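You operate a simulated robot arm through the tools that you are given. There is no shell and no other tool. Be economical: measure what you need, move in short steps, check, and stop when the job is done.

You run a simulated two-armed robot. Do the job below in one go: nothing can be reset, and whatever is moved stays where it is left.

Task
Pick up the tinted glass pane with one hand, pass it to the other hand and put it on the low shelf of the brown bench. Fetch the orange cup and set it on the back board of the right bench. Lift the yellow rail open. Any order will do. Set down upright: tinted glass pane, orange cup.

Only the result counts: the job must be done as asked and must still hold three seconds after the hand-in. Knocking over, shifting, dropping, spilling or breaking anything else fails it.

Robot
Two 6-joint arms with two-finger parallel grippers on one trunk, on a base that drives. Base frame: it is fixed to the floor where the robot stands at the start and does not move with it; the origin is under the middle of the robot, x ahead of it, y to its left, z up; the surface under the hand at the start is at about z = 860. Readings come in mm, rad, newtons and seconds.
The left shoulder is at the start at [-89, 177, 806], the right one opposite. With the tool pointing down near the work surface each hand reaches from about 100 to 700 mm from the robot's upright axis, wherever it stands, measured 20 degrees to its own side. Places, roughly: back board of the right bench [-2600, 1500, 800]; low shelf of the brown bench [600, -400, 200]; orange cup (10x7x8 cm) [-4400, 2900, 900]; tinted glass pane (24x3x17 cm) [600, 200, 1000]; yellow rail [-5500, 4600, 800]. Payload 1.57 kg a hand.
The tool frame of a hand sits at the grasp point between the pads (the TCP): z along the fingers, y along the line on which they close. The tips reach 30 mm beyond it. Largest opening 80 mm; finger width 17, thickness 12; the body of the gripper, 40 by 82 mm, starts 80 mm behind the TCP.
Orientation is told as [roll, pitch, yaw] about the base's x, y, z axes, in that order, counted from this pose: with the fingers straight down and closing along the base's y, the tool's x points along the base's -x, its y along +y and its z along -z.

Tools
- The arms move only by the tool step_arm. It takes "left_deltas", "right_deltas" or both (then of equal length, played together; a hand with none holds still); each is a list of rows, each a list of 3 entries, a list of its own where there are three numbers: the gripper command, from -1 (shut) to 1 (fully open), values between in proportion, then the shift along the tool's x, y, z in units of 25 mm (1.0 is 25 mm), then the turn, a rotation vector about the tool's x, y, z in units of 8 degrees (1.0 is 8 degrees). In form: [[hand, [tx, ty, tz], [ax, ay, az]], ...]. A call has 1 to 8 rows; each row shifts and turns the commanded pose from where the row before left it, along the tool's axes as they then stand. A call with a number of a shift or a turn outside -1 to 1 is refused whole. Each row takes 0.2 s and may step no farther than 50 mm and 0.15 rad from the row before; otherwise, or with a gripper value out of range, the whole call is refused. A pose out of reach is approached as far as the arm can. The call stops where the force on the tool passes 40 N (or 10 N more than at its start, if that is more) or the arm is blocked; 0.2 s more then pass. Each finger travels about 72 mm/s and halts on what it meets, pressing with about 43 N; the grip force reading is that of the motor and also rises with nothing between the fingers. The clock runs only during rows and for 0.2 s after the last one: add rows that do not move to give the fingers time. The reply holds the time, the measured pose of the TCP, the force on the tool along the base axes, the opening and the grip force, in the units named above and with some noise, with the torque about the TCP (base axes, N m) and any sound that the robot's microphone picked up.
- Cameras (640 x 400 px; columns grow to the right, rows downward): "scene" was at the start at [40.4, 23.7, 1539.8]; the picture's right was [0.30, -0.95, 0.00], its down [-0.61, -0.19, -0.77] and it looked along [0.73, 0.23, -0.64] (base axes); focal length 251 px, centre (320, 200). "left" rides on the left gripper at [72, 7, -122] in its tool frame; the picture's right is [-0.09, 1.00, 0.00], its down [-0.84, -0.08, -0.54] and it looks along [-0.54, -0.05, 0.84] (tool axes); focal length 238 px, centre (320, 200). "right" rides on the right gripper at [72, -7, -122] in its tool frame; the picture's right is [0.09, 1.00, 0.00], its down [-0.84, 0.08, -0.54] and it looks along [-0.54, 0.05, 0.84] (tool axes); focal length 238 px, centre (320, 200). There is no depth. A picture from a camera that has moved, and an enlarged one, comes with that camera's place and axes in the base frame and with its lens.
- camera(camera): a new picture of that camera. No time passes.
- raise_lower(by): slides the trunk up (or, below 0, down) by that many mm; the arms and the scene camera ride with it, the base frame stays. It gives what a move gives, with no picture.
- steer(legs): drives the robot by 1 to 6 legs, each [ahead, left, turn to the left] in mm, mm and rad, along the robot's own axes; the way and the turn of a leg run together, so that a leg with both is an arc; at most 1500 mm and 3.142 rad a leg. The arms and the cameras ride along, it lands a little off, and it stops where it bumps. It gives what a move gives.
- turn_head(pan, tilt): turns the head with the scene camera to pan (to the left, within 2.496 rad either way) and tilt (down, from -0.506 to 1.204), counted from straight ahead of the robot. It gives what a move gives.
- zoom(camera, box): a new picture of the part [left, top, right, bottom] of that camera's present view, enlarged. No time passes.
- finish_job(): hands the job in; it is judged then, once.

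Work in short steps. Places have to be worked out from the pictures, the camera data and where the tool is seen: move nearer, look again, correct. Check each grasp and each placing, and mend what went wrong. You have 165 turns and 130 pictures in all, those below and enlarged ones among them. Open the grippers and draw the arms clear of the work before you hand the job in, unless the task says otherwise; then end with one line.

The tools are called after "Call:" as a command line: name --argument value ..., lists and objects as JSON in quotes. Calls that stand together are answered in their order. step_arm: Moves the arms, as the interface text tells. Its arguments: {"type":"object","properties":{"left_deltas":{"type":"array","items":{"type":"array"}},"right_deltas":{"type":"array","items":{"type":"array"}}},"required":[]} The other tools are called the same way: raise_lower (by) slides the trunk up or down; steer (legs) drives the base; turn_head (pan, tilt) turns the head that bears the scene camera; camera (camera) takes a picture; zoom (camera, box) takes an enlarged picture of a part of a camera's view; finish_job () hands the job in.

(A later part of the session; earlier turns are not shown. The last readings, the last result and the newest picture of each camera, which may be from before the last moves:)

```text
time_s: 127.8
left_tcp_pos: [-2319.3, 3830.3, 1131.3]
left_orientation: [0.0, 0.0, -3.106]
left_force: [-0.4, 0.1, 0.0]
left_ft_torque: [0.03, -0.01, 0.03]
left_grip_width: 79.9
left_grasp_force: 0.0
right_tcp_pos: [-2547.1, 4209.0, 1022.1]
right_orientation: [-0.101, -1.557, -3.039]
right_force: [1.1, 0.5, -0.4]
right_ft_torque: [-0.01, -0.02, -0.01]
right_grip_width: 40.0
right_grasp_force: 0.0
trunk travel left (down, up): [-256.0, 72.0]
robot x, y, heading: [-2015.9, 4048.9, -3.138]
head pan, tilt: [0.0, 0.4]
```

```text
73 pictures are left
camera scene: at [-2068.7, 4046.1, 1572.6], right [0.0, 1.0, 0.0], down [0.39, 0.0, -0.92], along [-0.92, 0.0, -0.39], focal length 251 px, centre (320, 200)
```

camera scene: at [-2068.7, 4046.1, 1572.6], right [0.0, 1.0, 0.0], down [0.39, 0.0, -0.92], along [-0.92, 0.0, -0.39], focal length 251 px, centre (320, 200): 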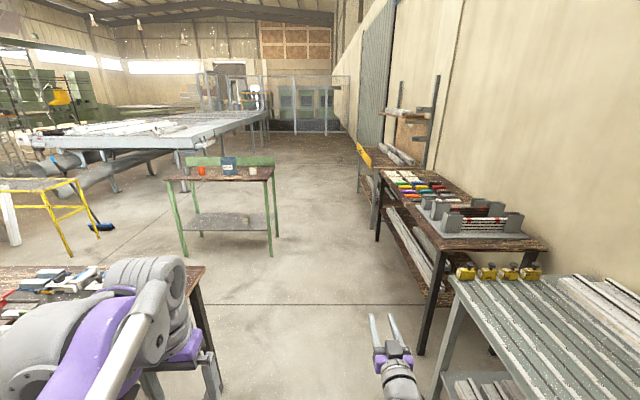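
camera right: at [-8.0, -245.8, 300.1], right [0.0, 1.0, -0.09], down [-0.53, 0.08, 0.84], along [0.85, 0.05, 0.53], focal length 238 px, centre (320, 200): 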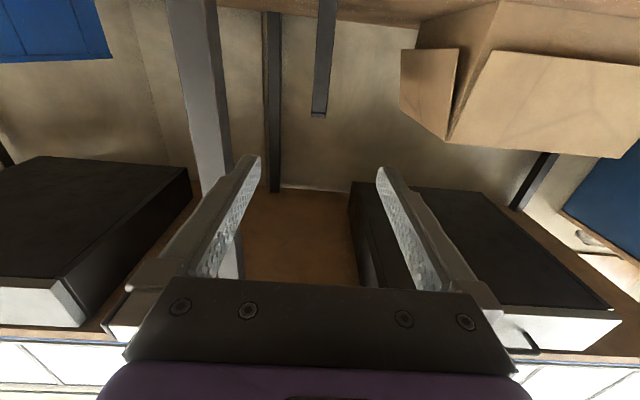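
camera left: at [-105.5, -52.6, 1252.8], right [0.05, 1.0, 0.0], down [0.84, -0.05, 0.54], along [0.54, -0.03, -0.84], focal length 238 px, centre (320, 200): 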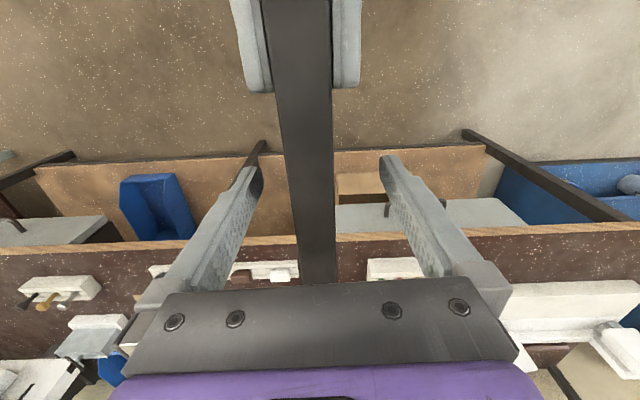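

The cup is on the left of the green table (front legs at x≈-4255, y 2657–3541). The blue box there reaches z≈1020, so I raise the right hand first, then drive to x≈-3800 and strafe left to y≈3050.

Call:
step_arm --right_deltas '[[0, [-0.9, 0, -0.3], [0, 0, 0]], [0, [-0.9, 0, -0.3], [0, 0, 0]], [0, [-0.9, 0, -0.3], [0, 0, 0]], [0, [-0.9, 0, -0.3], [0, 0, 0]], [0, [-0.9, 0, -0.3], [0, 0, 0]], [0, [-0.9, 0, -0.3], [0, 0, 0]], [0, [-0.9, 0, -0.3], [0, 0, 0]]]'

Call:
steer --legs '[[1450, 0, 0], [200, 0, 0], [0, 1000, 0]]'

Call:
turn_head --pan 0.2 --tilt 0.6

Call:
camera --camera "scene"

```text
time_s: 129.4
left_tcp_pos: [-2319.0, 3829.6, 1131.7]
left_orientation: [0.001, -0.002, -3.104]
left_force: [-1.0, -0.7, 0.1]
left_ft_torque: [0.01, 0.0, -0.02]
left_grip_width: 80.0
left_grasp_force: 0.0
right_tcp_pos: [-2494.6, 4209.4, 1181.1]
right_orientation: [-0.081, -1.556, -3.059]
right_force: [-0.2, -1.1, 0.6]
right_ft_torque: [0.0, -0.03, 0.0]
right_grip_width: 40.0
right_grasp_force: 0.1
trunk travel left (down, up): [-256.0, 72.0]
robot x, y, heading: [-2020.9, 4050.5, -3.14]
head pan, tilt: [0.0, 0.4]
```

```text
time_s: 146.4
left_tcp_pos: [-3960.8, 2836.7, 1131.3]
left_orientation: [0.001, -0.001, -3.086]
left_force: [-0.4, 0.3, 0.6]
left_ft_torque: [-0.02, -0.01, -0.02]
left_grip_width: 80.1
left_grasp_force: 0.1
right_tcp_pos: [-4144.3, 3211.3, 1181.3]
right_orientation: [-0.108, -1.555, -3.014]
right_force: [-0.8, -0.6, -0.2]
right_ft_torque: [-0.02, 0.0, 0.04]
right_grip_width: 39.9
right_grasp_force: 0.0
trunk travel left (down, up): [-256.0, 72.0]
robot x, y, heading: [-3662.7, 3058.4, -3.121]
head pan, tilt: [0.0, 0.4]
```

```text
time_s: 147.2
left_tcp_pos: [-3960.5, 2836.8, 1132.1]
left_orientation: [0.001, 0.001, -3.086]
left_force: [-0.1, -0.1, -0.2]
left_ft_torque: [-0.02, 0.06, 0.02]
left_grip_width: 80.3
left_grasp_force: 0.0
right_tcp_pos: [-4144.1, 3212.5, 1181.7]
right_orientation: [-0.104, -1.557, -3.019]
right_force: [0.9, 0.3, 0.2]
right_ft_torque: [-0.03, -0.03, -0.02]
right_grip_width: 40.0
right_grasp_force: 0.0
trunk travel left (down, up): [-256.0, 72.0]
robot x, y, heading: [-3658.9, 3059.0, -3.122]
head pan, tilt: [0.201, 0.6]
```

```text
72 pictures are left
camera scene: at [-3708.8, 3039.9, 1554.4], right [-0.22, 0.98, 0.0], down [0.55, 0.12, -0.83], along [-0.81, -0.18, -0.56], focal length 251 px, centre (320, 200)
```

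scene: 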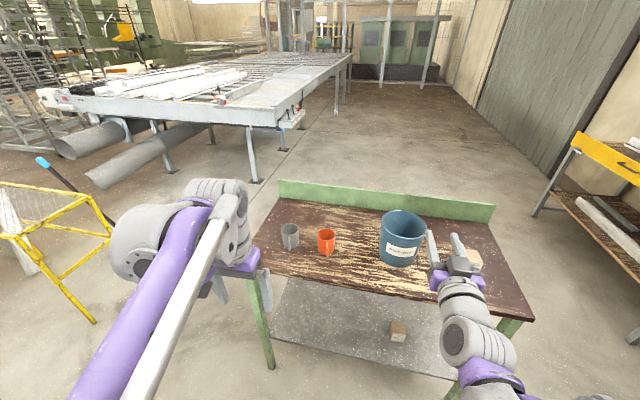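

I zoom in on the cups.

Call:
zoom --camera "scene" --box '[260, 200, 360, 270]'

```text
5.71 times, centred on (310, 235) of scene
camera zoom: at [-3708.8, 3039.9, 1554.4], right [-0.22, 0.98, 0.0], down [0.55, 0.12, -0.83], along [-0.81, -0.18, -0.56], focal length 1433 px, centre (377, 0)
```

zoom: 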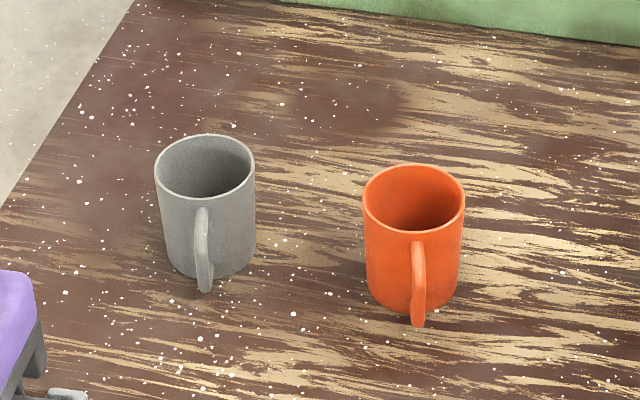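

The orange cup stands at ≈[-4421, 2907], base z≈823, rim ≈903, handle toward me. I'll grip its wall on the +y side with the left hand, away from the grey cup. Drive 250 ahead and move the left hand over it.

Call:
steer --legs '[[250, 0, -0.02]]'

Call:
step_arm --left_deltas '[[0.6, [-1, -0.6, 0], [0, 0, 0]], [0.6, [-1, -0.6, 0], [0, 0, 0]], [0.6, [-1, -0.6, 0], [0, 0, 0]], [0.6, [-1, -0.6, 0.4], [0, 0, 0]], [0.6, [-1, -0.6, 0.4], [0, 0, 0]], [0.6, [-1, -0.6, 0.4], [0, 0, 0]], [0.6, [-1, -0.6, 0.4], [0, 0, 0]], [0.6, [-0.5, 0, 0.4], [0, 0, -0.1]]]'

Call:
camera --camera "left"

```text
time_s: 148.9
left_tcp_pos: [-4208.7, 2841.0, 1132.1]
left_orientation: [0.0, 0.001, -3.108]
left_force: [0.1, 0.0, 0.0]
left_ft_torque: [-0.01, -0.02, 0.0]
left_grip_width: 80.0
left_grasp_force: 0.0
right_tcp_pos: [-4383.7, 3220.8, 1180.6]
right_orientation: [-0.104, -1.559, -3.042]
right_force: [0.7, 0.4, 1.1]
right_ft_torque: [0.0, 0.01, 0.03]
right_grip_width: 39.9
right_grasp_force: 0.1
trunk travel left (down, up): [-256.0, 72.0]
robot x, y, heading: [-3906.3, 3058.0, 3.138]
head pan, tilt: [0.201, 0.6]
```

```text
time_s: 150.7
left_tcp_pos: [-4399.7, 2940.3, 1080.6]
left_orientation: [0.0, 0.0, -3.095]
left_force: [0.5, -0.2, 0.8]
left_ft_torque: [-0.01, 0.0, 0.04]
left_grip_width: 63.9
left_grasp_force: 0.1
right_tcp_pos: [-4383.1, 3220.4, 1181.1]
right_orientation: [-0.113, -1.557, -3.031]
right_force: [0.0, -0.2, -0.6]
right_ft_torque: [0.02, -0.01, 0.0]
right_grip_width: 40.0
right_grasp_force: 0.1
trunk travel left (down, up): [-256.0, 72.0]
robot x, y, heading: [-3903.8, 3056.3, 3.139]
head pan, tilt: [0.201, 0.6]
```

```text
70 pictures are left
camera left: at [-4328.0, 2937.4, 1201.9], right [-0.04, -1.0, 0.0], down [-0.84, 0.04, 0.54], along [-0.54, 0.02, -0.84], focal length 238 px, centre (320, 200)
```

left: 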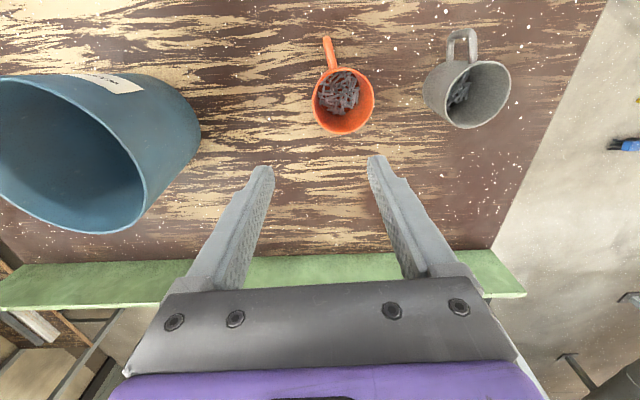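

The cup holds screws, so it must stay level. Triangulating both views: rim z≈935, centre ≈[-4380, 2913], diameter ≈65. I move closer above it and look again.

Call:
step_arm --left_deltas '[[1, [-0.2, 0.9, 0.6], [0, 0, 0]], [1, [0, 0.2, 0.6], [0, 0, 0]], [1, [0, 0, 0.6], [0, 0, 0]], [1, [0, 0, 0], [0, 0, 0]]]'

Call:
camera --camera "left"

Call:
turn_head --pan 0.3 --tilt 0.8

Call:
camera --camera "scene"

```text
time_s: 151.7
left_tcp_pos: [-4405.0, 2912.2, 1035.8]
left_orientation: [0.0, 0.0, -3.095]
left_force: [-0.2, -0.3, 0.0]
left_ft_torque: [-0.01, 0.03, 0.0]
left_grip_width: 80.2
left_grasp_force: 0.1
right_tcp_pos: [-4383.7, 3221.7, 1182.3]
right_orientation: [-0.099, -1.555, -3.044]
right_force: [1.0, -0.6, -0.2]
right_ft_torque: [0.02, -0.02, -0.03]
right_grip_width: 40.3
right_grasp_force: 0.1
trunk travel left (down, up): [-256.0, 72.0]
robot x, y, heading: [-3907.5, 3060.2, 3.14]
head pan, tilt: [0.201, 0.6]
```

```text
69 pictures are left
camera left: at [-4331.7, 2909.9, 1156.9], right [-0.05, -1.0, 0.0], down [-0.84, 0.04, 0.54], along [-0.54, 0.02, -0.84], focal length 238 px, centre (320, 200)
```

left: 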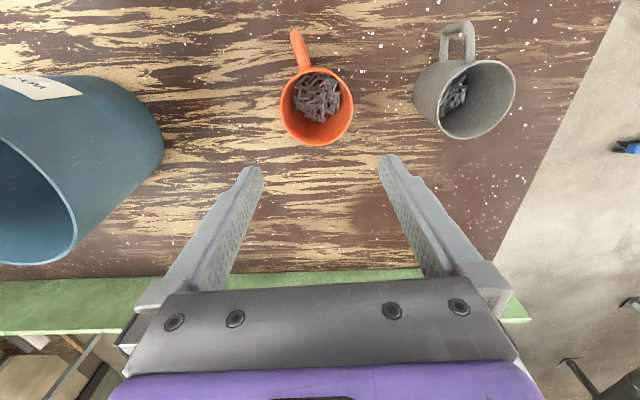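

```text
time_s: 152.5
left_tcp_pos: [-4404.3, 2913.7, 1035.2]
left_orientation: [-0.001, -0.001, -3.093]
left_force: [0.1, -0.2, 0.4]
left_ft_torque: [0.02, -0.02, 0.0]
left_grip_width: 79.8
left_grasp_force: 0.1
right_tcp_pos: [-4383.6, 3220.8, 1181.2]
right_orientation: [-0.102, -1.558, -3.041]
right_force: [0.6, -0.4, 0.5]
right_ft_torque: [0.03, 0.04, 0.02]
right_grip_width: 40.0
right_grasp_force: 0.1
trunk travel left (down, up): [-256.0, 72.0]
robot x, y, heading: [-3906.8, 3054.7, 3.146]
head pan, tilt: [0.3, 0.799]
```

```text
68 pictures are left
camera scene: at [-3942.5, 3032.6, 1537.5], right [-0.29, 0.96, 0.0], down [0.69, 0.21, -0.7], along [-0.67, -0.2, -0.72], focal length 251 px, centre (320, 200)
```

scene: 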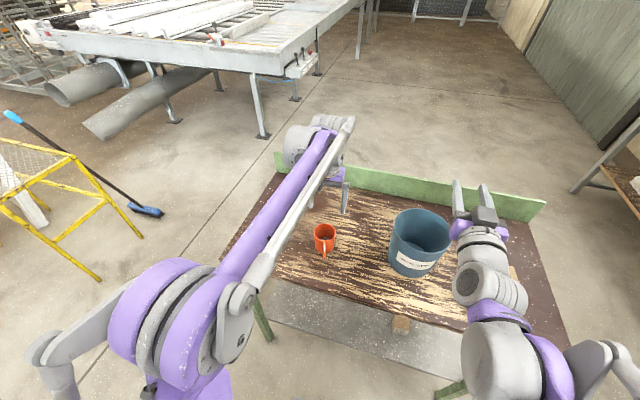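

Both views now agree: cup centre ≈[-4376, 2914], rim ≈940. I align over it and go down to just above the rim to verify.

Call:
step_arm --left_deltas '[[1, [0.6, 0, 0.4], [0, 0, 0]], [1, [0.56, 0, 0.8], [0, 0, 0]], [1, [0, 0, 0.8], [0, 0, 0]], [1, [0, 0, 0], [0, 0, 0]]]'

Call:
camera --camera "left"

Call:
zoom --camera "scene" --box '[280, 150, 400, 280]'

```text
time_s: 153.5
left_tcp_pos: [-4375.7, 2914.7, 987.0]
left_orientation: [-0.001, 0.0, -3.095]
left_force: [-0.4, 0.3, 0.1]
left_ft_torque: [-0.04, 0.0, -0.01]
left_grip_width: 79.7
left_grasp_force: 0.1
right_tcp_pos: [-4383.8, 3220.1, 1181.1]
right_orientation: [-0.104, -1.556, -3.043]
right_force: [-0.6, -0.2, -0.4]
right_ft_torque: [-0.01, -0.03, 0.02]
right_grip_width: 39.7
right_grasp_force: 0.2
trunk travel left (down, up): [-256.0, 72.0]
robot x, y, heading: [-3906.4, 3055.4, 3.138]
head pan, tilt: [0.3, 0.799]
```

```text
67 pictures are left
camera left: at [-4301.6, 2911.2, 1107.6], right [-0.05, -1.0, 0.0], down [-0.84, 0.04, 0.54], along [-0.54, 0.02, -0.84], focal length 238 px, centre (320, 200)
```

left: 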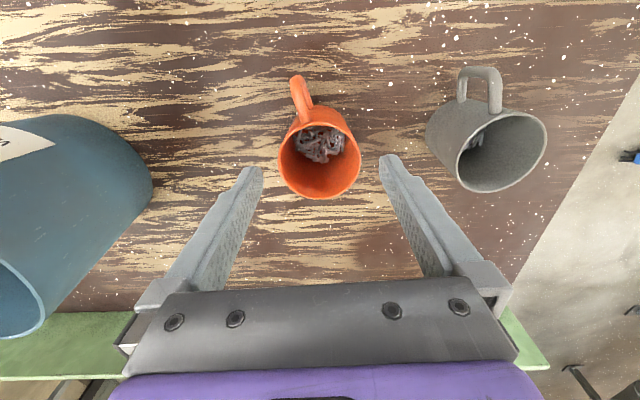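

```text
3.08 times, centred on (340, 215) of scene
camera zoom: at [-3942.3, 3032.6, 1537.5], right [-0.29, 0.96, 0.0], down [0.69, 0.21, -0.7], along [-0.67, -0.2, -0.72], focal length 772 px, centre (258, 154)
```

zoom: 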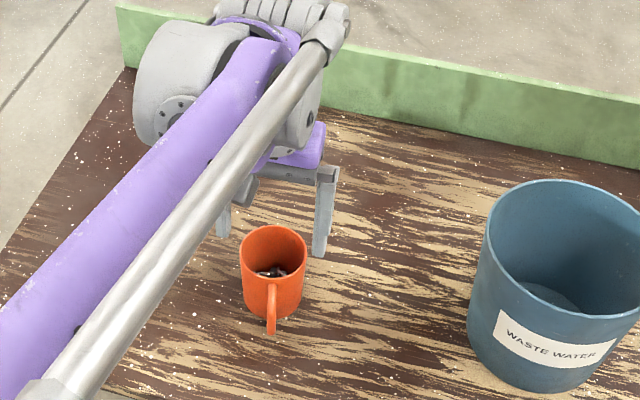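

Centred. I descend 82 mm around the cup and check before closing.

Call:
step_arm --left_deltas '[[1, [0, 0, 0.7], [0, 0, 0]], [1, [0, 0, 0.7], [0, 0, 0]], [1, [0, 0, 0.7], [0, 0, 0]], [1, [0, 0, 0.7], [0, 0, 0]], [1, [0.08, 0, 0.5], [0, 0, 0]], [1, [0, 0, 0], [0, 0, 0]]]'

Call:
camera --camera "left"

```text
time_s: 154.9
left_tcp_pos: [-4372.8, 2913.2, 903.8]
left_orientation: [0.003, 0.0, -3.095]
left_force: [-0.5, -0.2, -0.7]
left_ft_torque: [0.05, 0.0, 0.0]
left_grip_width: 79.9
left_grasp_force: 0.1
right_tcp_pos: [-4383.9, 3219.0, 1181.7]
right_orientation: [-0.1, -1.557, -3.044]
right_force: [0.8, -0.3, -0.7]
right_ft_torque: [0.0, -0.03, 0.01]
right_grip_width: 40.2
right_grasp_force: 0.1
trunk travel left (down, up): [-256.0, 72.0]
robot x, y, heading: [-3907.4, 3060.7, 3.135]
head pan, tilt: [0.3, 0.799]
```

```text
65 pictures are left
camera left: at [-4300.8, 2911.0, 1024.5], right [-0.05, -1.0, 0.0], down [-0.84, 0.04, 0.54], along [-0.54, 0.02, -0.84], focal length 238 px, centre (320, 200)
```

left: 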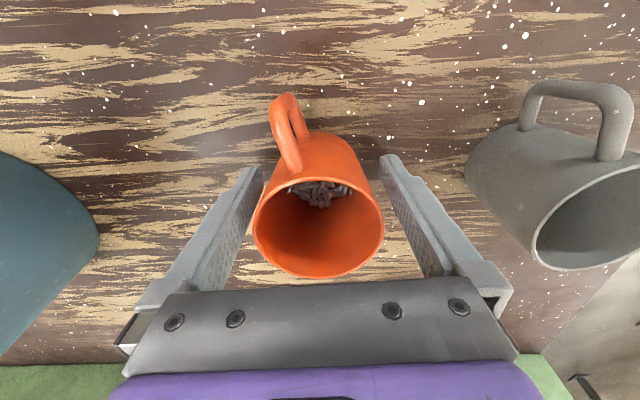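

The cup is between the fingers. Close.

Call:
step_arm --left_deltas '[[0.8, [0, 0, 0], [0, 0, 0]], [0.6, [0, 0, 0], [0, 0, 0]], [0.4, [0, 0, 0], [0, 0, 0]], [-1, [0, 0, 0], [0, 0, 0]], [-1, [0, 0, 0], [0, 0, 0]]]'

Call:
step_arm --left_deltas '[[-1, [0, 0, -0.3], [0, 0, 0]], [-1, [0, 0, -0.4], [0, 0, 0]], [-1, [0, 0, -0.6], [0, 0, 0]], [-1, [0, 0, -0.8], [0, 0, 0]], [-1, [0, 0, -0.8], [0, 0, 0]], [-1, [0, 0, -0.6], [0, 0, 0]], [-1, [0, 0, -0.4], [0, 0, 0]]]'

Call:
camera --camera "left"

```text
time_s: 156.1
left_tcp_pos: [-4373.1, 2914.0, 904.6]
left_orientation: [-0.002, -0.002, -3.094]
left_force: [-0.4, 0.0, -0.1]
left_ft_torque: [0.01, -0.03, -0.01]
left_grip_width: 62.2
left_grasp_force: 43.5
right_tcp_pos: [-4384.4, 3220.7, 1180.7]
right_orientation: [-0.101, -1.557, -3.045]
right_force: [0.8, 0.2, -0.1]
right_ft_torque: [-0.01, 0.0, -0.02]
right_grip_width: 39.9
right_grasp_force: 0.0
trunk travel left (down, up): [-256.0, 72.0]
robot x, y, heading: [-3907.5, 3056.8, 3.14]
head pan, tilt: [0.3, 0.799]
```

```text
time_s: 157.7
left_tcp_pos: [-4372.3, 2913.8, 1002.1]
left_orientation: [0.001, 0.001, -3.094]
left_force: [0.2, -0.3, -0.9]
left_ft_torque: [-0.03, -0.03, 0.0]
left_grip_width: 62.1
left_grasp_force: 43.1
right_tcp_pos: [-4383.3, 3220.9, 1180.9]
right_orientation: [-0.103, -1.556, -3.04]
right_force: [-0.6, -0.8, 0.0]
right_ft_torque: [0.03, -0.01, 0.03]
right_grip_width: 40.1
right_grasp_force: 0.1
trunk travel left (down, up): [-256.0, 72.0]
robot x, y, heading: [-3905.6, 3059.8, 3.136]
head pan, tilt: [0.3, 0.799]
```

```text
64 pictures are left
camera left: at [-4299.9, 2911.1, 1122.8], right [-0.05, -1.0, 0.0], down [-0.84, 0.04, 0.54], along [-0.54, 0.02, -0.84], focal length 238 px, centre (320, 200)
```

left: 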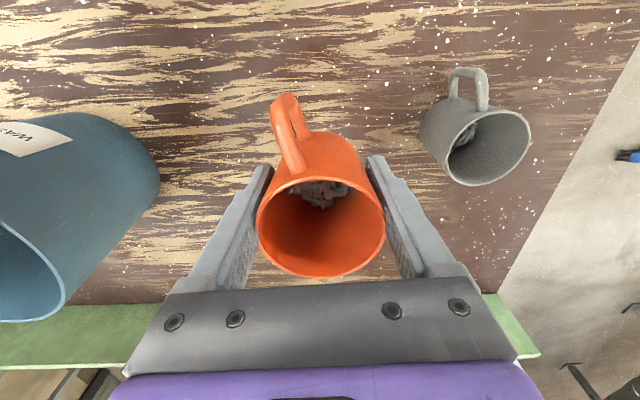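

Cup gripped (62 mm, level) and lifted. I raise it a bit more, back away and look along the aisle and at the right bench.

Call:
step_arm --left_deltas '[[-1, [0, 0, -0.5], [0, 0, 0]], [-1, [0, 0, -0.7], [0, 0, 0]], [-1, [0, 0, -0.7], [0, 0, 0]], [-1, [0, 0, -0.5], [0, 0, 0]], [-1, [0, 0, -0.2], [0, 0, 0]]]'

Call:
steer --legs '[[-250, 0, 0]]'

Call:
turn_head --pan 2.2 --tilt 0.4

Call:
camera --camera "scene"

Call:
turn_head --pan 1.3 --tilt 0.5

Call:
camera --camera "scene"

```text
time_s: 158.9
left_tcp_pos: [-4373.2, 2914.4, 1066.6]
left_orientation: [0.0, -0.001, -3.095]
left_force: [0.1, -0.5, -1.3]
left_ft_torque: [-0.03, 0.01, -0.01]
left_grip_width: 62.1
left_grasp_force: 42.9
right_tcp_pos: [-4383.9, 3221.0, 1180.6]
right_orientation: [-0.104, -1.556, -3.041]
right_force: [0.2, 0.2, -0.2]
right_ft_torque: [0.03, 0.0, 0.02]
right_grip_width: 40.2
right_grasp_force: 0.0
trunk travel left (down, up): [-256.0, 72.0]
robot x, y, heading: [-3905.1, 3058.7, 3.139]
head pan, tilt: [0.3, 0.799]
```

```text
time_s: 160.7
left_tcp_pos: [-4119.1, 2914.7, 1065.6]
left_orientation: [0.001, 0.002, -3.098]
left_force: [-0.1, 0.4, -1.1]
left_ft_torque: [0.03, 0.01, 0.03]
left_grip_width: 61.7
left_grasp_force: 43.0
right_tcp_pos: [-4128.5, 3221.4, 1180.9]
right_orientation: [-0.105, -1.555, -3.044]
right_force: [0.8, -0.3, 0.5]
right_ft_torque: [0.01, 0.01, 0.0]
right_grip_width: 39.9
right_grasp_force: 0.0
trunk travel left (down, up): [-256.0, 72.0]
robot x, y, heading: [-3649.3, 3057.9, 3.133]
head pan, tilt: [0.3, 0.799]
```

```text
time_s: 162.6
left_tcp_pos: [-4118.2, 2914.8, 1066.0]
left_orientation: [0.0, 0.0, -3.097]
left_force: [0.6, -0.6, -1.1]
left_ft_torque: [-0.03, 0.02, -0.01]
left_grip_width: 61.8
left_grasp_force: 42.5
right_tcp_pos: [-4127.6, 3220.6, 1181.5]
right_orientation: [-0.102, -1.557, -3.048]
right_force: [0.1, -1.0, 0.2]
right_ft_torque: [-0.01, -0.01, -0.03]
right_grip_width: 39.9
right_grasp_force: 0.0
trunk travel left (down, up): [-256.0, 72.0]
robot x, y, heading: [-3650.8, 3057.9, 3.137]
head pan, tilt: [2.201, 0.4]
```

```text
63 pictures are left
camera scene: at [-3556.8, 2979.7, 1572.6], right [-0.81, -0.58, 0.0], down [-0.23, 0.32, -0.92], along [0.54, -0.75, -0.39], focal length 251 px, centre (320, 200)
```

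scene: 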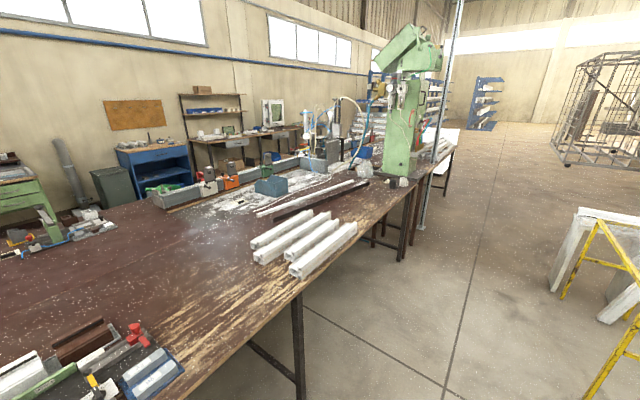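

```text
time_s: 163.8
left_tcp_pos: [-4119.0, 2914.3, 1065.7]
left_orientation: [0.001, 0.0, -3.099]
left_force: [-0.1, -0.1, -1.8]
left_ft_torque: [-0.01, -0.01, 0.02]
left_grip_width: 62.0
left_grasp_force: 42.9
right_tcp_pos: [-4130.1, 3220.4, 1181.3]
right_orientation: [-0.099, -1.556, -3.05]
right_force: [0.2, -0.4, -0.4]
right_ft_torque: [-0.02, -0.01, -0.01]
right_grip_width: 40.2
right_grasp_force: 0.2
trunk travel left (down, up): [-256.0, 72.0]
robot x, y, heading: [-3651.7, 3057.4, 3.136]
head pan, tilt: [1.3, 0.499]
```

```text
62 pictures are left
camera scene: at [-3635.7, 2967.3, 1563.5], right [-0.96, 0.27, 0.0], down [0.13, 0.46, -0.88], along [-0.24, -0.84, -0.48], focal length 251 px, centre (320, 200)
```

scene: 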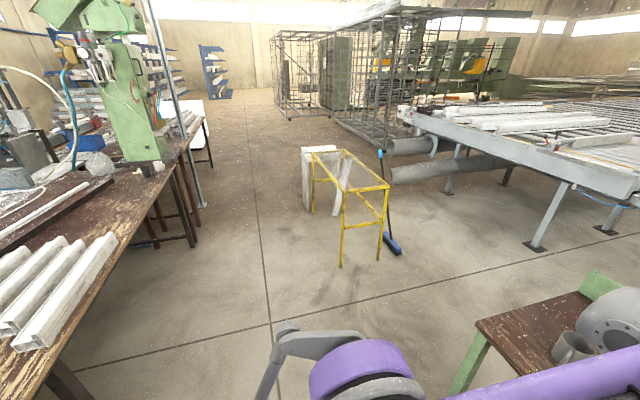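

I zoom in on the back part of the right bench near the given place (projects to about pixel (331,202) in the first picture).

Call:
turn_head --pan 2.2 --tilt 0.4

Call:
zoom --camera "scene" --box '[180, 120, 460, 290]'

```text
time_s: 165.0
left_tcp_pos: [-4119.4, 2915.0, 1065.8]
left_orientation: [-0.001, 0.0, -3.098]
left_force: [0.1, 0.7, -1.4]
left_ft_torque: [-0.03, 0.02, 0.01]
left_grip_width: 62.0
left_grasp_force: 42.9
right_tcp_pos: [-4128.8, 3220.1, 1180.7]
right_orientation: [-0.097, -1.556, -3.05]
right_force: [-0.1, 0.4, 0.9]
right_ft_torque: [0.0, -0.01, -0.02]
right_grip_width: 40.1
right_grasp_force: 0.0
trunk travel left (down, up): [-256.0, 72.0]
robot x, y, heading: [-3653.1, 3054.5, 3.134]
head pan, tilt: [2.201, 0.4]
```

```text
2.29 times, centred on (320, 205) of scene
camera zoom: at [-3556.8, 2979.6, 1572.6], right [-0.81, -0.58, 0.0], down [-0.23, 0.32, -0.92], along [0.54, -0.75, -0.39], focal length 573 px, centre (320, 189)
```

zoom: 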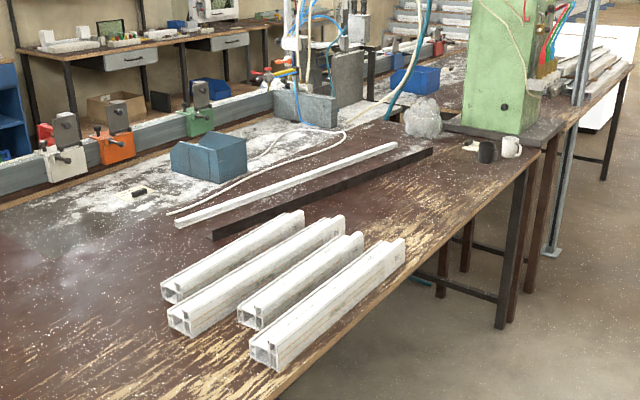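

The free spot on the back board is around [-2780, 1450] (profiles end at y≈1720, mugs at y≈800, back edge x≈-3050). I turn around in place here, strafe to y≈1360 facing the bench, and look.

Call:
steer --legs '[[0, 0, 1.57], [0, 0, 1.575], [0, -850, 0], [0, -850, 0]]'

Call:
turn_head --pan 0.1 --tilt 0.6

Call:
camera --camera "scene"

Call:
camera --camera "left"

```text
time_s: 187.9
left_tcp_pos: [-3151.9, 1520.6, 1066.3]
left_orientation: [0.002, 0.0, 0.062]
left_force: [-0.4, 0.1, -1.2]
left_ft_torque: [-0.02, 0.05, -0.06]
left_grip_width: 60.7
left_grasp_force: 43.2
right_tcp_pos: [-3137.3, 1213.6, 1180.9]
right_orientation: [-0.095, -1.557, 0.111]
right_force: [0.5, -0.5, -0.3]
right_ft_torque: [0.01, 0.0, -0.03]
right_grip_width: 39.8
right_grasp_force: 0.0
trunk travel left (down, up): [-256.0, 72.0]
robot x, y, heading: [-3619.6, 1369.4, 0.012]
head pan, tilt: [2.201, 0.4]
```

```text
time_s: 189.9
left_tcp_pos: [-3151.5, 1521.8, 1066.7]
left_orientation: [-0.001, 0.0, 0.062]
left_force: [0.1, -0.3, -1.5]
left_ft_torque: [0.0, 0.0, 0.03]
left_grip_width: 60.6
left_grasp_force: 42.4
right_tcp_pos: [-3136.2, 1214.5, 1180.3]
right_orientation: [-0.097, -1.556, 0.11]
right_force: [-0.1, 0.4, -0.1]
right_ft_torque: [-0.03, -0.04, -0.01]
right_grip_width: 40.2
right_grasp_force: 0.0
trunk travel left (down, up): [-256.0, 72.0]
robot x, y, heading: [-3617.6, 1374.6, 0.013]
head pan, tilt: [0.099, 0.6]
```

```text
60 pictures are left
camera scene: at [-3570.9, 1377.1, 1554.4], right [0.11, -0.99, 0.0], down [-0.56, -0.06, -0.83], along [0.82, 0.09, -0.56], focal length 251 px, centre (320, 200)
```

scene: 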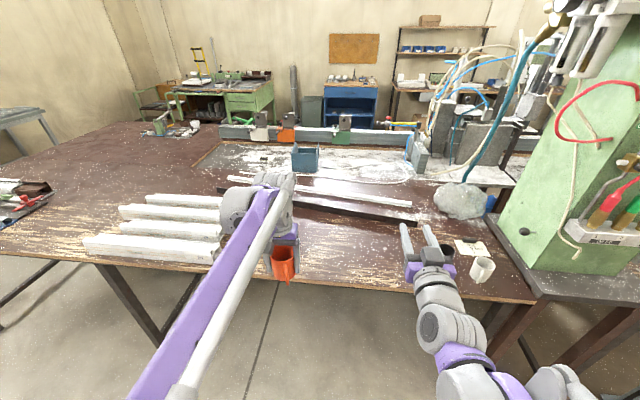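

```text
59 pictures are left
camera left: at [-3224.3, 1523.3, 1186.9], right [0.03, 1.0, 0.0], down [0.84, -0.02, 0.54], along [0.54, -0.02, -0.84], focal length 238 px, centre (320, 200)
```

left: 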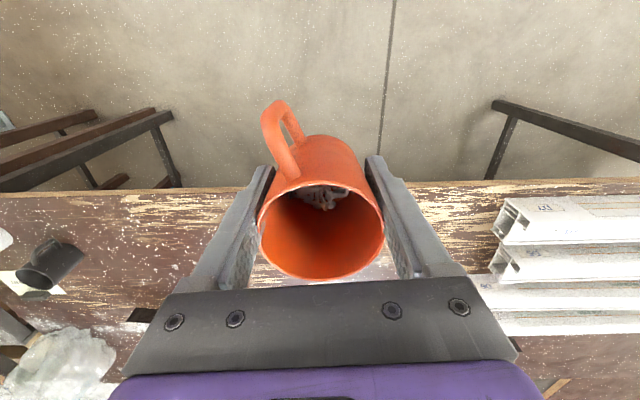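

I place it around [-2790, 1430], where the board is clear. Drive 270 ahead and 85 right, then extend the left hand and look.

Call:
steer --legs '[[0, -85, -0.012], [270, 0, 0]]'

Call:
step_arm --left_deltas '[[-1, [-0.7, 0, 0.2], [0, 0, 0]], [-1, [-0.8, 0, 0.6], [0, 0, 0]], [-1, [-0.8, 0, 0.8], [0, 0, 0]], [-1, [-0.6, 0, 0.8], [0, 0, 0]], [-1, [-0.5, 0, 0.8], [0, 0, 0]], [-1, [0, 0, 0.6], [0, 0, 0]]]'

Call:
camera --camera "left"

Call:
camera --camera "scene"

```text
time_s: 192.8
left_tcp_pos: [-2880.2, 1433.1, 1065.8]
left_orientation: [-0.001, 0.001, 0.054]
left_force: [0.4, -0.3, -1.1]
left_ft_torque: [0.05, 0.04, -0.01]
left_grip_width: 60.5
left_grasp_force: 42.7
right_tcp_pos: [-2866.7, 1126.3, 1181.7]
right_orientation: [-0.094, -1.553, 0.098]
right_force: [-0.2, -0.1, 0.2]
right_ft_torque: [-0.02, 0.0, 0.03]
right_grip_width: 40.0
right_grasp_force: 0.1
trunk travel left (down, up): [-256.0, 72.0]
robot x, y, heading: [-3346.5, 1287.5, 0.006]
head pan, tilt: [0.099, 0.6]
```

```text
time_s: 194.2
left_tcp_pos: [-2795.4, 1437.5, 970.1]
left_orientation: [0.0, 0.001, 0.053]
left_force: [0.5, -0.4, -1.4]
left_ft_torque: [0.0, -0.02, -0.03]
left_grip_width: 60.4
left_grasp_force: 42.9
right_tcp_pos: [-2868.4, 1125.5, 1180.9]
right_orientation: [-0.096, -1.558, 0.1]
right_force: [0.4, 0.3, 0.1]
right_ft_torque: [-0.03, -0.03, -0.02]
right_grip_width: 40.0
right_grasp_force: 0.1
trunk travel left (down, up): [-256.0, 72.0]
robot x, y, heading: [-3344.4, 1283.3, 0.006]
head pan, tilt: [0.099, 0.6]
```

```text
58 pictures are left
camera left: at [-2867.2, 1439.8, 1091.9], right [0.04, 1.0, 0.0], down [0.84, -0.03, 0.54], along [0.54, -0.02, -0.84], focal length 238 px, centre (320, 200)
```

left: 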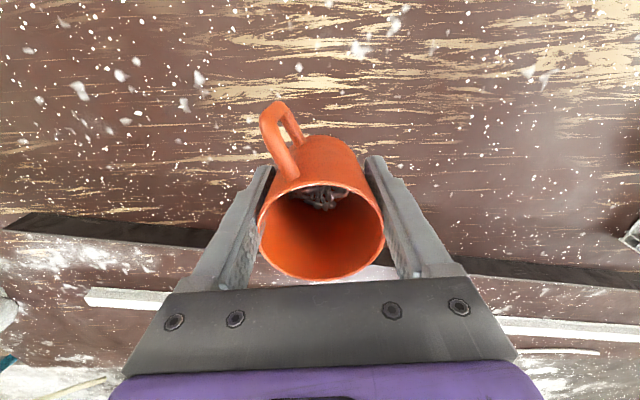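

```text
57 pictures are left
camera scene: at [-3299.8, 1293.2, 1554.4], right [0.1, -0.99, 0.0], down [-0.56, -0.06, -0.83], along [0.82, 0.08, -0.56], focal length 251 px, centre (320, 200)
```

scene: 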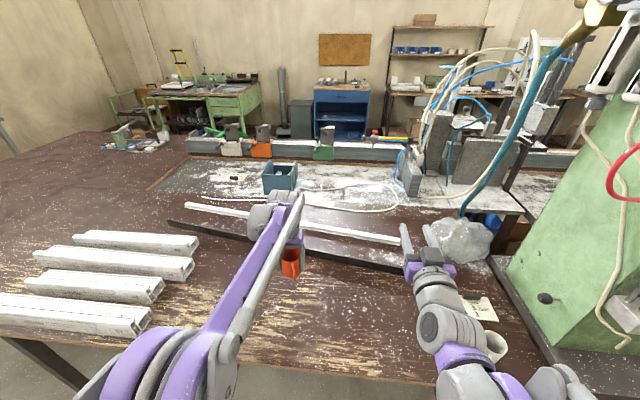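

The spot is clear. I lower the cup: first 85 mm, then small steps.

Call:
step_arm --left_deltas '[[-1, [0, 0, 0.6], [0, 0, 0]], [-1, [0, 0, 0.7], [0, 0, 0]], [-1, [0, 0, 0.7], [0, 0, 0]], [-1, [0, 0, 0.5], [0, 0, 0]], [-1, [0, 0, 0.4], [0, 0, 0]], [-1, [0, 0, 0.3], [0, 0, 0]]]'

Call:
camera --camera "left"

Call:
zoom --camera "scene" --box '[240, 220, 360, 320]'

```text
time_s: 195.6
left_tcp_pos: [-2793.7, 1438.3, 890.6]
left_orientation: [0.0, -0.001, 0.053]
left_force: [0.0, 0.5, -1.0]
left_ft_torque: [-0.01, -0.03, -0.02]
left_grip_width: 60.3
left_grasp_force: 43.3
right_tcp_pos: [-2868.0, 1126.2, 1181.4]
right_orientation: [-0.096, -1.558, 0.099]
right_force: [-0.7, -0.7, -0.7]
right_ft_torque: [-0.01, 0.02, 0.01]
right_grip_width: 40.1
right_grasp_force: 0.2
trunk travel left (down, up): [-256.0, 72.0]
robot x, y, heading: [-3345.7, 1286.3, 0.006]
head pan, tilt: [0.099, 0.6]
```

```text
56 pictures are left
camera left: at [-2865.8, 1440.3, 1011.8], right [0.04, 1.0, 0.0], down [0.84, -0.03, 0.54], along [0.54, -0.02, -0.84], focal length 238 px, centre (320, 200)
```

left: 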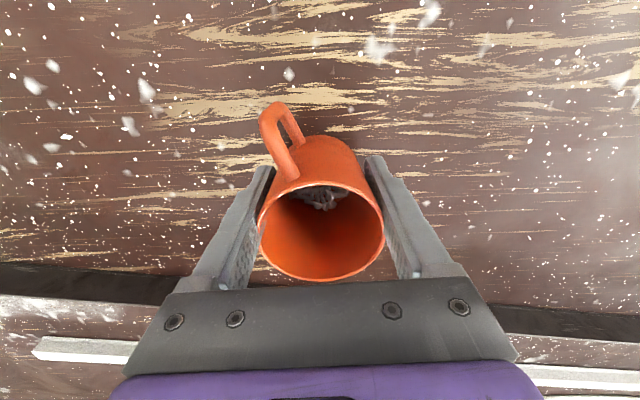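

```text
4.00 times, centred on (300, 270) of scene
camera zoom: at [-3299.6, 1293.3, 1554.4], right [0.1, -0.99, 0.0], down [-0.56, -0.06, -0.82], along [0.82, 0.08, -0.57], focal length 1003 px, centre (400, -80)
```

zoom: 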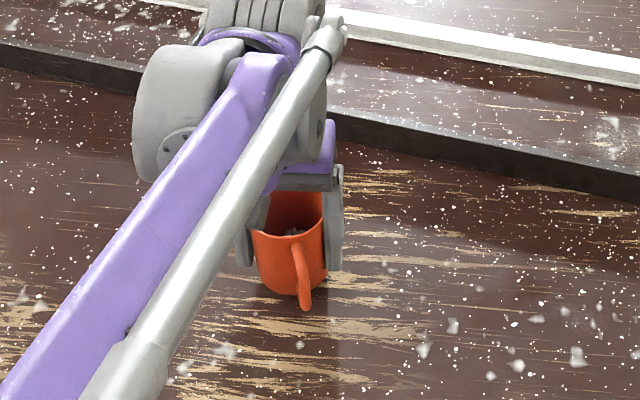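

Still free. I continue in 4 mm steps.

Call:
step_arm --left_deltas '[[-1, [0, 0, 0.16], [0, 0, 0]], [-1, [0, 0, 0.16], [0, 0, 0]], [-1, [0, 0, 0.16], [0, 0, 0]], [-1, [0, 0, 0.16], [0, 0, 0]], [-1, [0, 0, 0.16], [0, 0, 0]]]'

Call:
step_arm --left_deltas '[[-1, [0, 0, 0.12], [0, 0, 0]], [-1, [0, 0, 0.12], [0, 0, 0]], [-1, [0, 0, 0.12], [0, 0, 0]]]'

```text
time_s: 196.6
left_tcp_pos: [-2796.4, 1436.7, 878.0]
left_orientation: [0.0, -0.003, 0.054]
left_force: [-2.1, -0.7, 21.0]
left_ft_torque: [0.0, 0.08, -0.01]
left_grip_width: 60.2
left_grasp_force: 42.9
right_tcp_pos: [-2868.8, 1126.5, 1180.4]
right_orientation: [-0.054, -1.557, 0.056]
right_force: [-0.4, 0.1, -0.8]
right_ft_torque: [0.01, 0.0, 0.01]
right_grip_width: 40.1
right_grasp_force: 0.1
trunk travel left (down, up): [-256.0, 72.0]
robot x, y, heading: [-3347.2, 1281.9, 0.006]
head pan, tilt: [0.099, 0.6]
stopped in row 5 (left hand): the force on the tool passed its limit at 58 N (the readings are from after the stop); the commanded pose is now the measured one
```

```text
time_s: 197.0
left_tcp_pos: [-2795.7, 1437.3, 878.9]
left_orientation: [-0.001, 0.0, 0.053]
left_force: [-3.7, -0.9, 20.6]
left_ft_torque: [0.01, 0.14, 0.02]
left_grip_width: 59.9
left_grasp_force: 43.3
right_tcp_pos: [-2869.1, 1126.1, 1181.7]
right_orientation: [-0.04, -1.557, 0.042]
right_force: [0.1, 0.5, 0.2]
right_ft_torque: [-0.01, 0.01, 0.0]
right_grip_width: 40.0
right_grasp_force: 0.0
trunk travel left (down, up): [-256.0, 72.0]
robot x, y, heading: [-3344.6, 1281.9, -0.003]
head pan, tilt: [0.099, 0.6]
stopped in row 1 (left hand): the force on the tool passed its limit at 45 N (the readings are from after the stop); the commanded pose is now the measured one
```

The cup is on the board (z≈878 TCP). I relieve the pressure a touch and look before opening.

Call:
step_arm --left_deltas '[[-1, [0, 0, -0.05], [0, 0, 0]], [-1, [0, 0, 0], [0, 0, 0]]]'

Call:
camera --camera "left"

```text
time_s: 197.6
left_tcp_pos: [-2794.2, 1437.5, 878.9]
left_orientation: [0.0, -0.002, 0.053]
left_force: [-3.2, -1.2, 5.7]
left_ft_torque: [-0.06, 0.24, 0.03]
left_grip_width: 60.3
left_grasp_force: 43.2
right_tcp_pos: [-2868.6, 1125.4, 1181.3]
right_orientation: [-0.073, -1.558, 0.076]
right_force: [0.8, -0.2, -0.4]
right_ft_torque: [-0.04, 0.0, 0.01]
right_grip_width: 39.9
right_grasp_force: 0.0
trunk travel left (down, up): [-256.0, 72.0]
robot x, y, heading: [-3347.2, 1285.7, 0.004]
head pan, tilt: [0.099, 0.6]
```

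```text
54 pictures are left
camera left: at [-2866.9, 1440.0, 999.2], right [0.04, 1.0, 0.0], down [0.84, -0.03, 0.54], along [0.54, -0.02, -0.84], focal length 238 px, centre (320, 200)
```

left: 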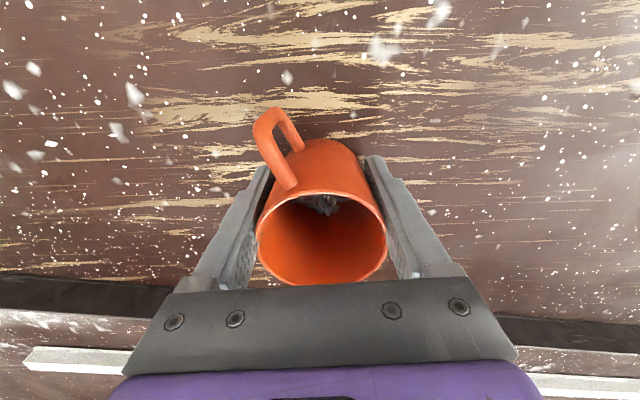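

I open slowly so the cup settles flat.

Call:
step_arm --left_deltas '[[0.52, [0, 0, 0], [0, 0, 0]], [0.54, [0, 0, 0], [0, 0, 0]], [0.6, [0, 0, 0], [0, 0, 0]], [0.8, [0, 0, 0], [0, 0, 0]], [1, [0, 0, 0], [0, 0, 0]], [1, [0, 0, 0], [0, 0, 0]]]'

Call:
camera --camera "left"

```text
time_s: 199.0
left_tcp_pos: [-2794.3, 1437.1, 878.2]
left_orientation: [0.0, -0.002, 0.052]
left_force: [0.2, 0.0, -0.6]
left_ft_torque: [0.02, 0.02, -0.02]
left_grip_width: 80.1
left_grasp_force: 0.0
right_tcp_pos: [-2867.9, 1126.0, 1182.4]
right_orientation: [-0.079, -1.556, 0.081]
right_force: [-0.8, -0.1, 0.5]
right_ft_torque: [0.02, 0.02, 0.02]
right_grip_width: 39.9
right_grasp_force: 0.0
trunk travel left (down, up): [-256.0, 72.0]
robot x, y, heading: [-3337.8, 1288.1, 0.003]
head pan, tilt: [0.099, 0.6]
```

```text
53 pictures are left
camera left: at [-2866.4, 1440.2, 999.1], right [0.04, 1.0, 0.0], down [0.84, -0.03, 0.54], along [0.54, -0.02, -0.84], focal length 238 px, centre (320, 200)
```

left: 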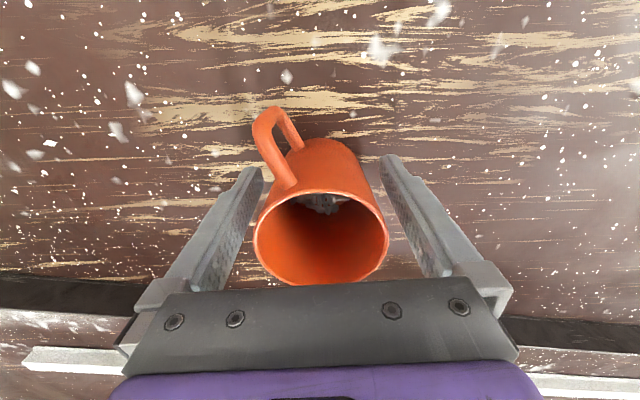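

Released. I raise the hand straight up and verify the cup.

Call:
step_arm --left_deltas '[[1, [0, 0, -0.4], [0, 0, 0]], [1, [0, 0, -0.7], [0, 0, 0]], [1, [0, 0, -0.8], [0, 0, 0]], [1, [0, 0, -0.9], [0, 0, 0]], [1, [0, 0, -0.9], [0, 0, 0]], [1, [0, 0, -0.9], [0, 0, 0]], [1, [0, 0, -0.9], [0, 0, 0]], [1, [0, 0, -0.9], [0, 0, 0]]]'

Call:
camera --camera "left"

Call:
zoom --camera "scene" --box '[240, 220, 360, 320]'

```text
time_s: 200.8
left_tcp_pos: [-2795.4, 1437.4, 1038.3]
left_orientation: [-0.001, -0.001, 0.052]
left_force: [-0.4, 0.4, -0.4]
left_ft_torque: [0.03, 0.0, 0.01]
left_grip_width: 80.1
left_grasp_force: 0.1
right_tcp_pos: [-2868.7, 1126.1, 1180.9]
right_orientation: [-0.077, -1.557, 0.079]
right_force: [0.4, -0.4, 0.3]
right_ft_torque: [0.03, 0.01, 0.02]
right_grip_width: 39.9
right_grasp_force: 0.1
trunk travel left (down, up): [-256.0, 72.0]
robot x, y, heading: [-3350.5, 1288.5, 0.002]
head pan, tilt: [0.099, 0.6]
```

```text
52 pictures are left
camera left: at [-2867.0, 1441.0, 1159.7], right [0.04, 1.0, 0.0], down [0.84, -0.03, 0.54], along [0.54, -0.02, -0.84], focal length 238 px, centre (320, 200)
```

left: 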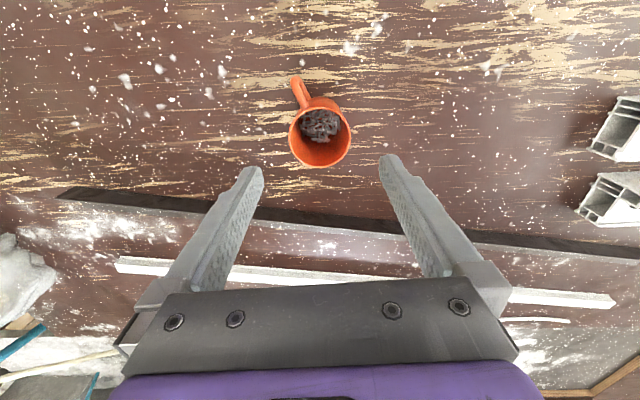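

```text
4.00 times, centred on (300, 270) of scene
camera zoom: at [-3299.8, 1293.2, 1554.4], right [0.1, -0.99, 0.0], down [-0.56, -0.06, -0.83], along [0.82, 0.08, -0.56], focal length 1003 px, centre (400, -80)
```

zoom: 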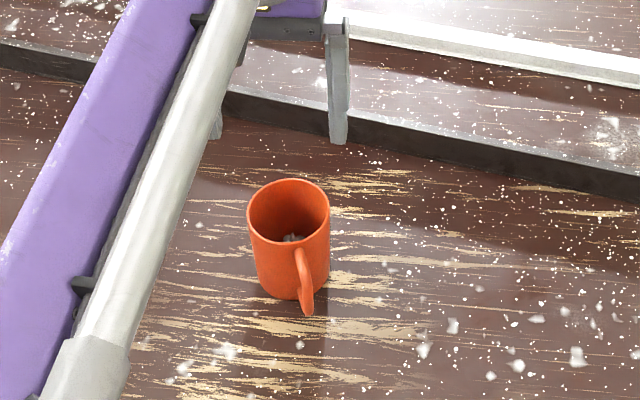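

The cup stands upright with its contents on the back board. Now to the rail: I raise the left hand a bit more, back off, turn toward +y and drive to about y≈3750, then look.

Call:
step_arm --left_deltas '[[0, [0.8, 0, -0.8], [0, 0, 0]], [0, [0.8, 0, -0.8], [0, 0, 0]], [0, [0.8, 0, -0.8], [0, 0, 0]], [0, [0.8, 0, -0.8], [0, 0, 0]], [0, [0.8, 0, 0], [0, 0, 0]], [0, [0.8, 0, 0], [0, 0, 0]], [0, [0.8, 0, 0], [0, 0, 0]]]'

Call:
steer --legs '[[-350, 0, 0], [0, 0, 1.568], [1450, 0, 0], [1000, 0, 0]]'

Call:
turn_head --pan 1.1 --tilt 0.4

Call:
camera --camera "scene"

```text
time_s: 202.4
left_tcp_pos: [-2935.2, 1428.4, 1118.0]
left_orientation: [0.001, -0.002, 0.054]
left_force: [-0.9, -0.7, -0.7]
left_ft_torque: [0.01, 0.0, 0.01]
left_grip_width: 40.3
left_grasp_force: 0.0
right_tcp_pos: [-2868.5, 1126.5, 1181.2]
right_orientation: [-0.082, -1.557, 0.086]
right_force: [0.7, -0.2, 0.4]
right_ft_torque: [0.0, -0.01, 0.04]
right_grip_width: 39.9
right_grasp_force: 0.1
trunk travel left (down, up): [-256.0, 72.0]
robot x, y, heading: [-3347.5, 1287.8, 0.005]
head pan, tilt: [0.099, 0.6]
```

```text
time_s: 220.2
left_tcp_pos: [-3915.7, 4144.5, 1117.3]
left_orientation: [0.001, -0.003, 1.638]
left_force: [-0.8, -0.6, 0.1]
left_ft_torque: [0.01, 0.0, 0.0]
left_grip_width: 39.8
left_grasp_force: 0.0
right_tcp_pos: [-3615.8, 4214.3, 1180.8]
right_orientation: [-0.08, -1.557, 1.666]
right_force: [-0.1, -1.1, 0.7]
right_ft_torque: [0.01, 0.01, 0.0]
right_grip_width: 39.7
right_grasp_force: 0.1
trunk travel left (down, up): [-256.0, 72.0]
robot x, y, heading: [-3768.4, 3735.4, 1.59]
head pan, tilt: [0.099, 0.6]
```

```text
time_s: 221.4
left_tcp_pos: [-3915.8, 4143.5, 1117.1]
left_orientation: [-0.001, -0.002, 1.637]
left_force: [-0.4, -0.3, 0.2]
left_ft_torque: [-0.01, 0.01, 0.04]
left_grip_width: 40.0
left_grasp_force: 0.1
right_tcp_pos: [-3614.5, 4215.8, 1181.8]
right_orientation: [-0.08, -1.556, 1.664]
right_force: [-0.2, -0.3, -0.2]
right_ft_torque: [-0.01, -0.01, 0.01]
right_grip_width: 40.0
right_grasp_force: 0.1
trunk travel left (down, up): [-256.0, 72.0]
robot x, y, heading: [-3768.5, 3732.4, 1.587]
head pan, tilt: [1.1, 0.4]
```

```text
50 pictures are left
camera scene: at [-3850.9, 3732.1, 1572.6], right [0.44, 0.9, 0.0], down [0.35, -0.17, -0.92], along [-0.83, 0.41, -0.39], focal length 251 px, centre (320, 200)
```

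scene: 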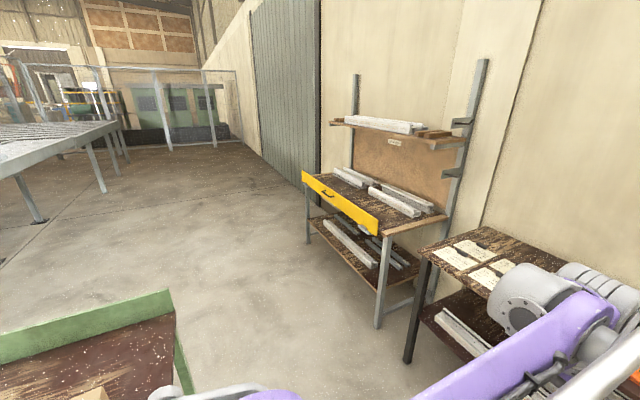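

Call:
zoom --camera "scene" --box '[290, 110, 480, 260]'

```text
2.67 times, centred on (385, 185) of scene
camera zoom: at [-3850.9, 3732.1, 1572.6], right [0.44, 0.9, 0.0], down [0.35, -0.17, -0.92], along [-0.83, 0.41, -0.39], focal length 669 px, centre (147, 240)
```

zoom: 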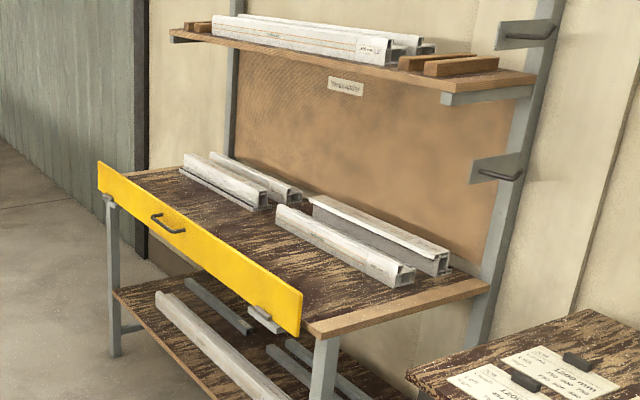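

The yellow rail is a long board on the front edge of a table, x≈-5960…-4845, y≈4587, with a handle near its middle (x≈-5413, z≈875). I drive to face it and look from the front.

Call:
steer --legs '[[220, 0, -0.017], [0, 1450, 0], [0, 190, 0]]'

Call:
turn_head --pan 0.0 --tilt 0.7

Call:
camera --camera "scene"

```text
time_s: 237.7
left_tcp_pos: [-5573.5, 4369.0, 1116.4]
left_orientation: [-0.001, -0.002, 1.618]
left_force: [0.7, -0.7, 0.3]
left_ft_torque: [0.0, -0.01, 0.0]
left_grip_width: 39.9
left_grasp_force: 0.1
right_tcp_pos: [-5269.5, 4433.2, 1181.2]
right_orientation: [-0.088, -1.556, 1.657]
right_force: [0.3, -0.2, -0.1]
right_ft_torque: [0.0, -0.01, 0.0]
right_grip_width: 40.1
right_grasp_force: 0.0
trunk travel left (down, up): [-256.0, 72.0]
robot x, y, heading: [-5435.1, 3954.9, 1.571]
head pan, tilt: [1.1, 0.4]
```

```text
time_s: 239.0
left_tcp_pos: [-5573.1, 4367.7, 1117.5]
left_orientation: [0.001, -0.003, 1.617]
left_force: [0.2, -0.3, -0.2]
left_ft_torque: [0.0, -0.02, 0.01]
left_grip_width: 40.1
left_grasp_force: 0.0
right_tcp_pos: [-5270.2, 4434.8, 1180.8]
right_orientation: [-0.076, -1.557, 1.645]
right_force: [-0.1, 0.0, 0.4]
right_ft_torque: [0.02, 0.0, 0.01]
right_grip_width: 40.0
right_grasp_force: 0.1
trunk travel left (down, up): [-256.0, 72.0]
robot x, y, heading: [-5435.0, 3952.9, 1.572]
head pan, tilt: [0.0, 0.7]
```

```text
48 pictures are left
camera scene: at [-5432.8, 3998.1, 1545.7], right [1.0, 0.0, 0.0], down [0.0, -0.64, -0.77], along [0.0, 0.77, -0.64], focal length 251 px, centre (320, 200)
```

scene: 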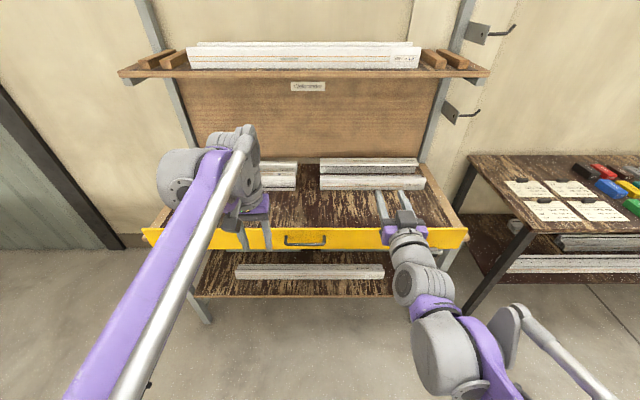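

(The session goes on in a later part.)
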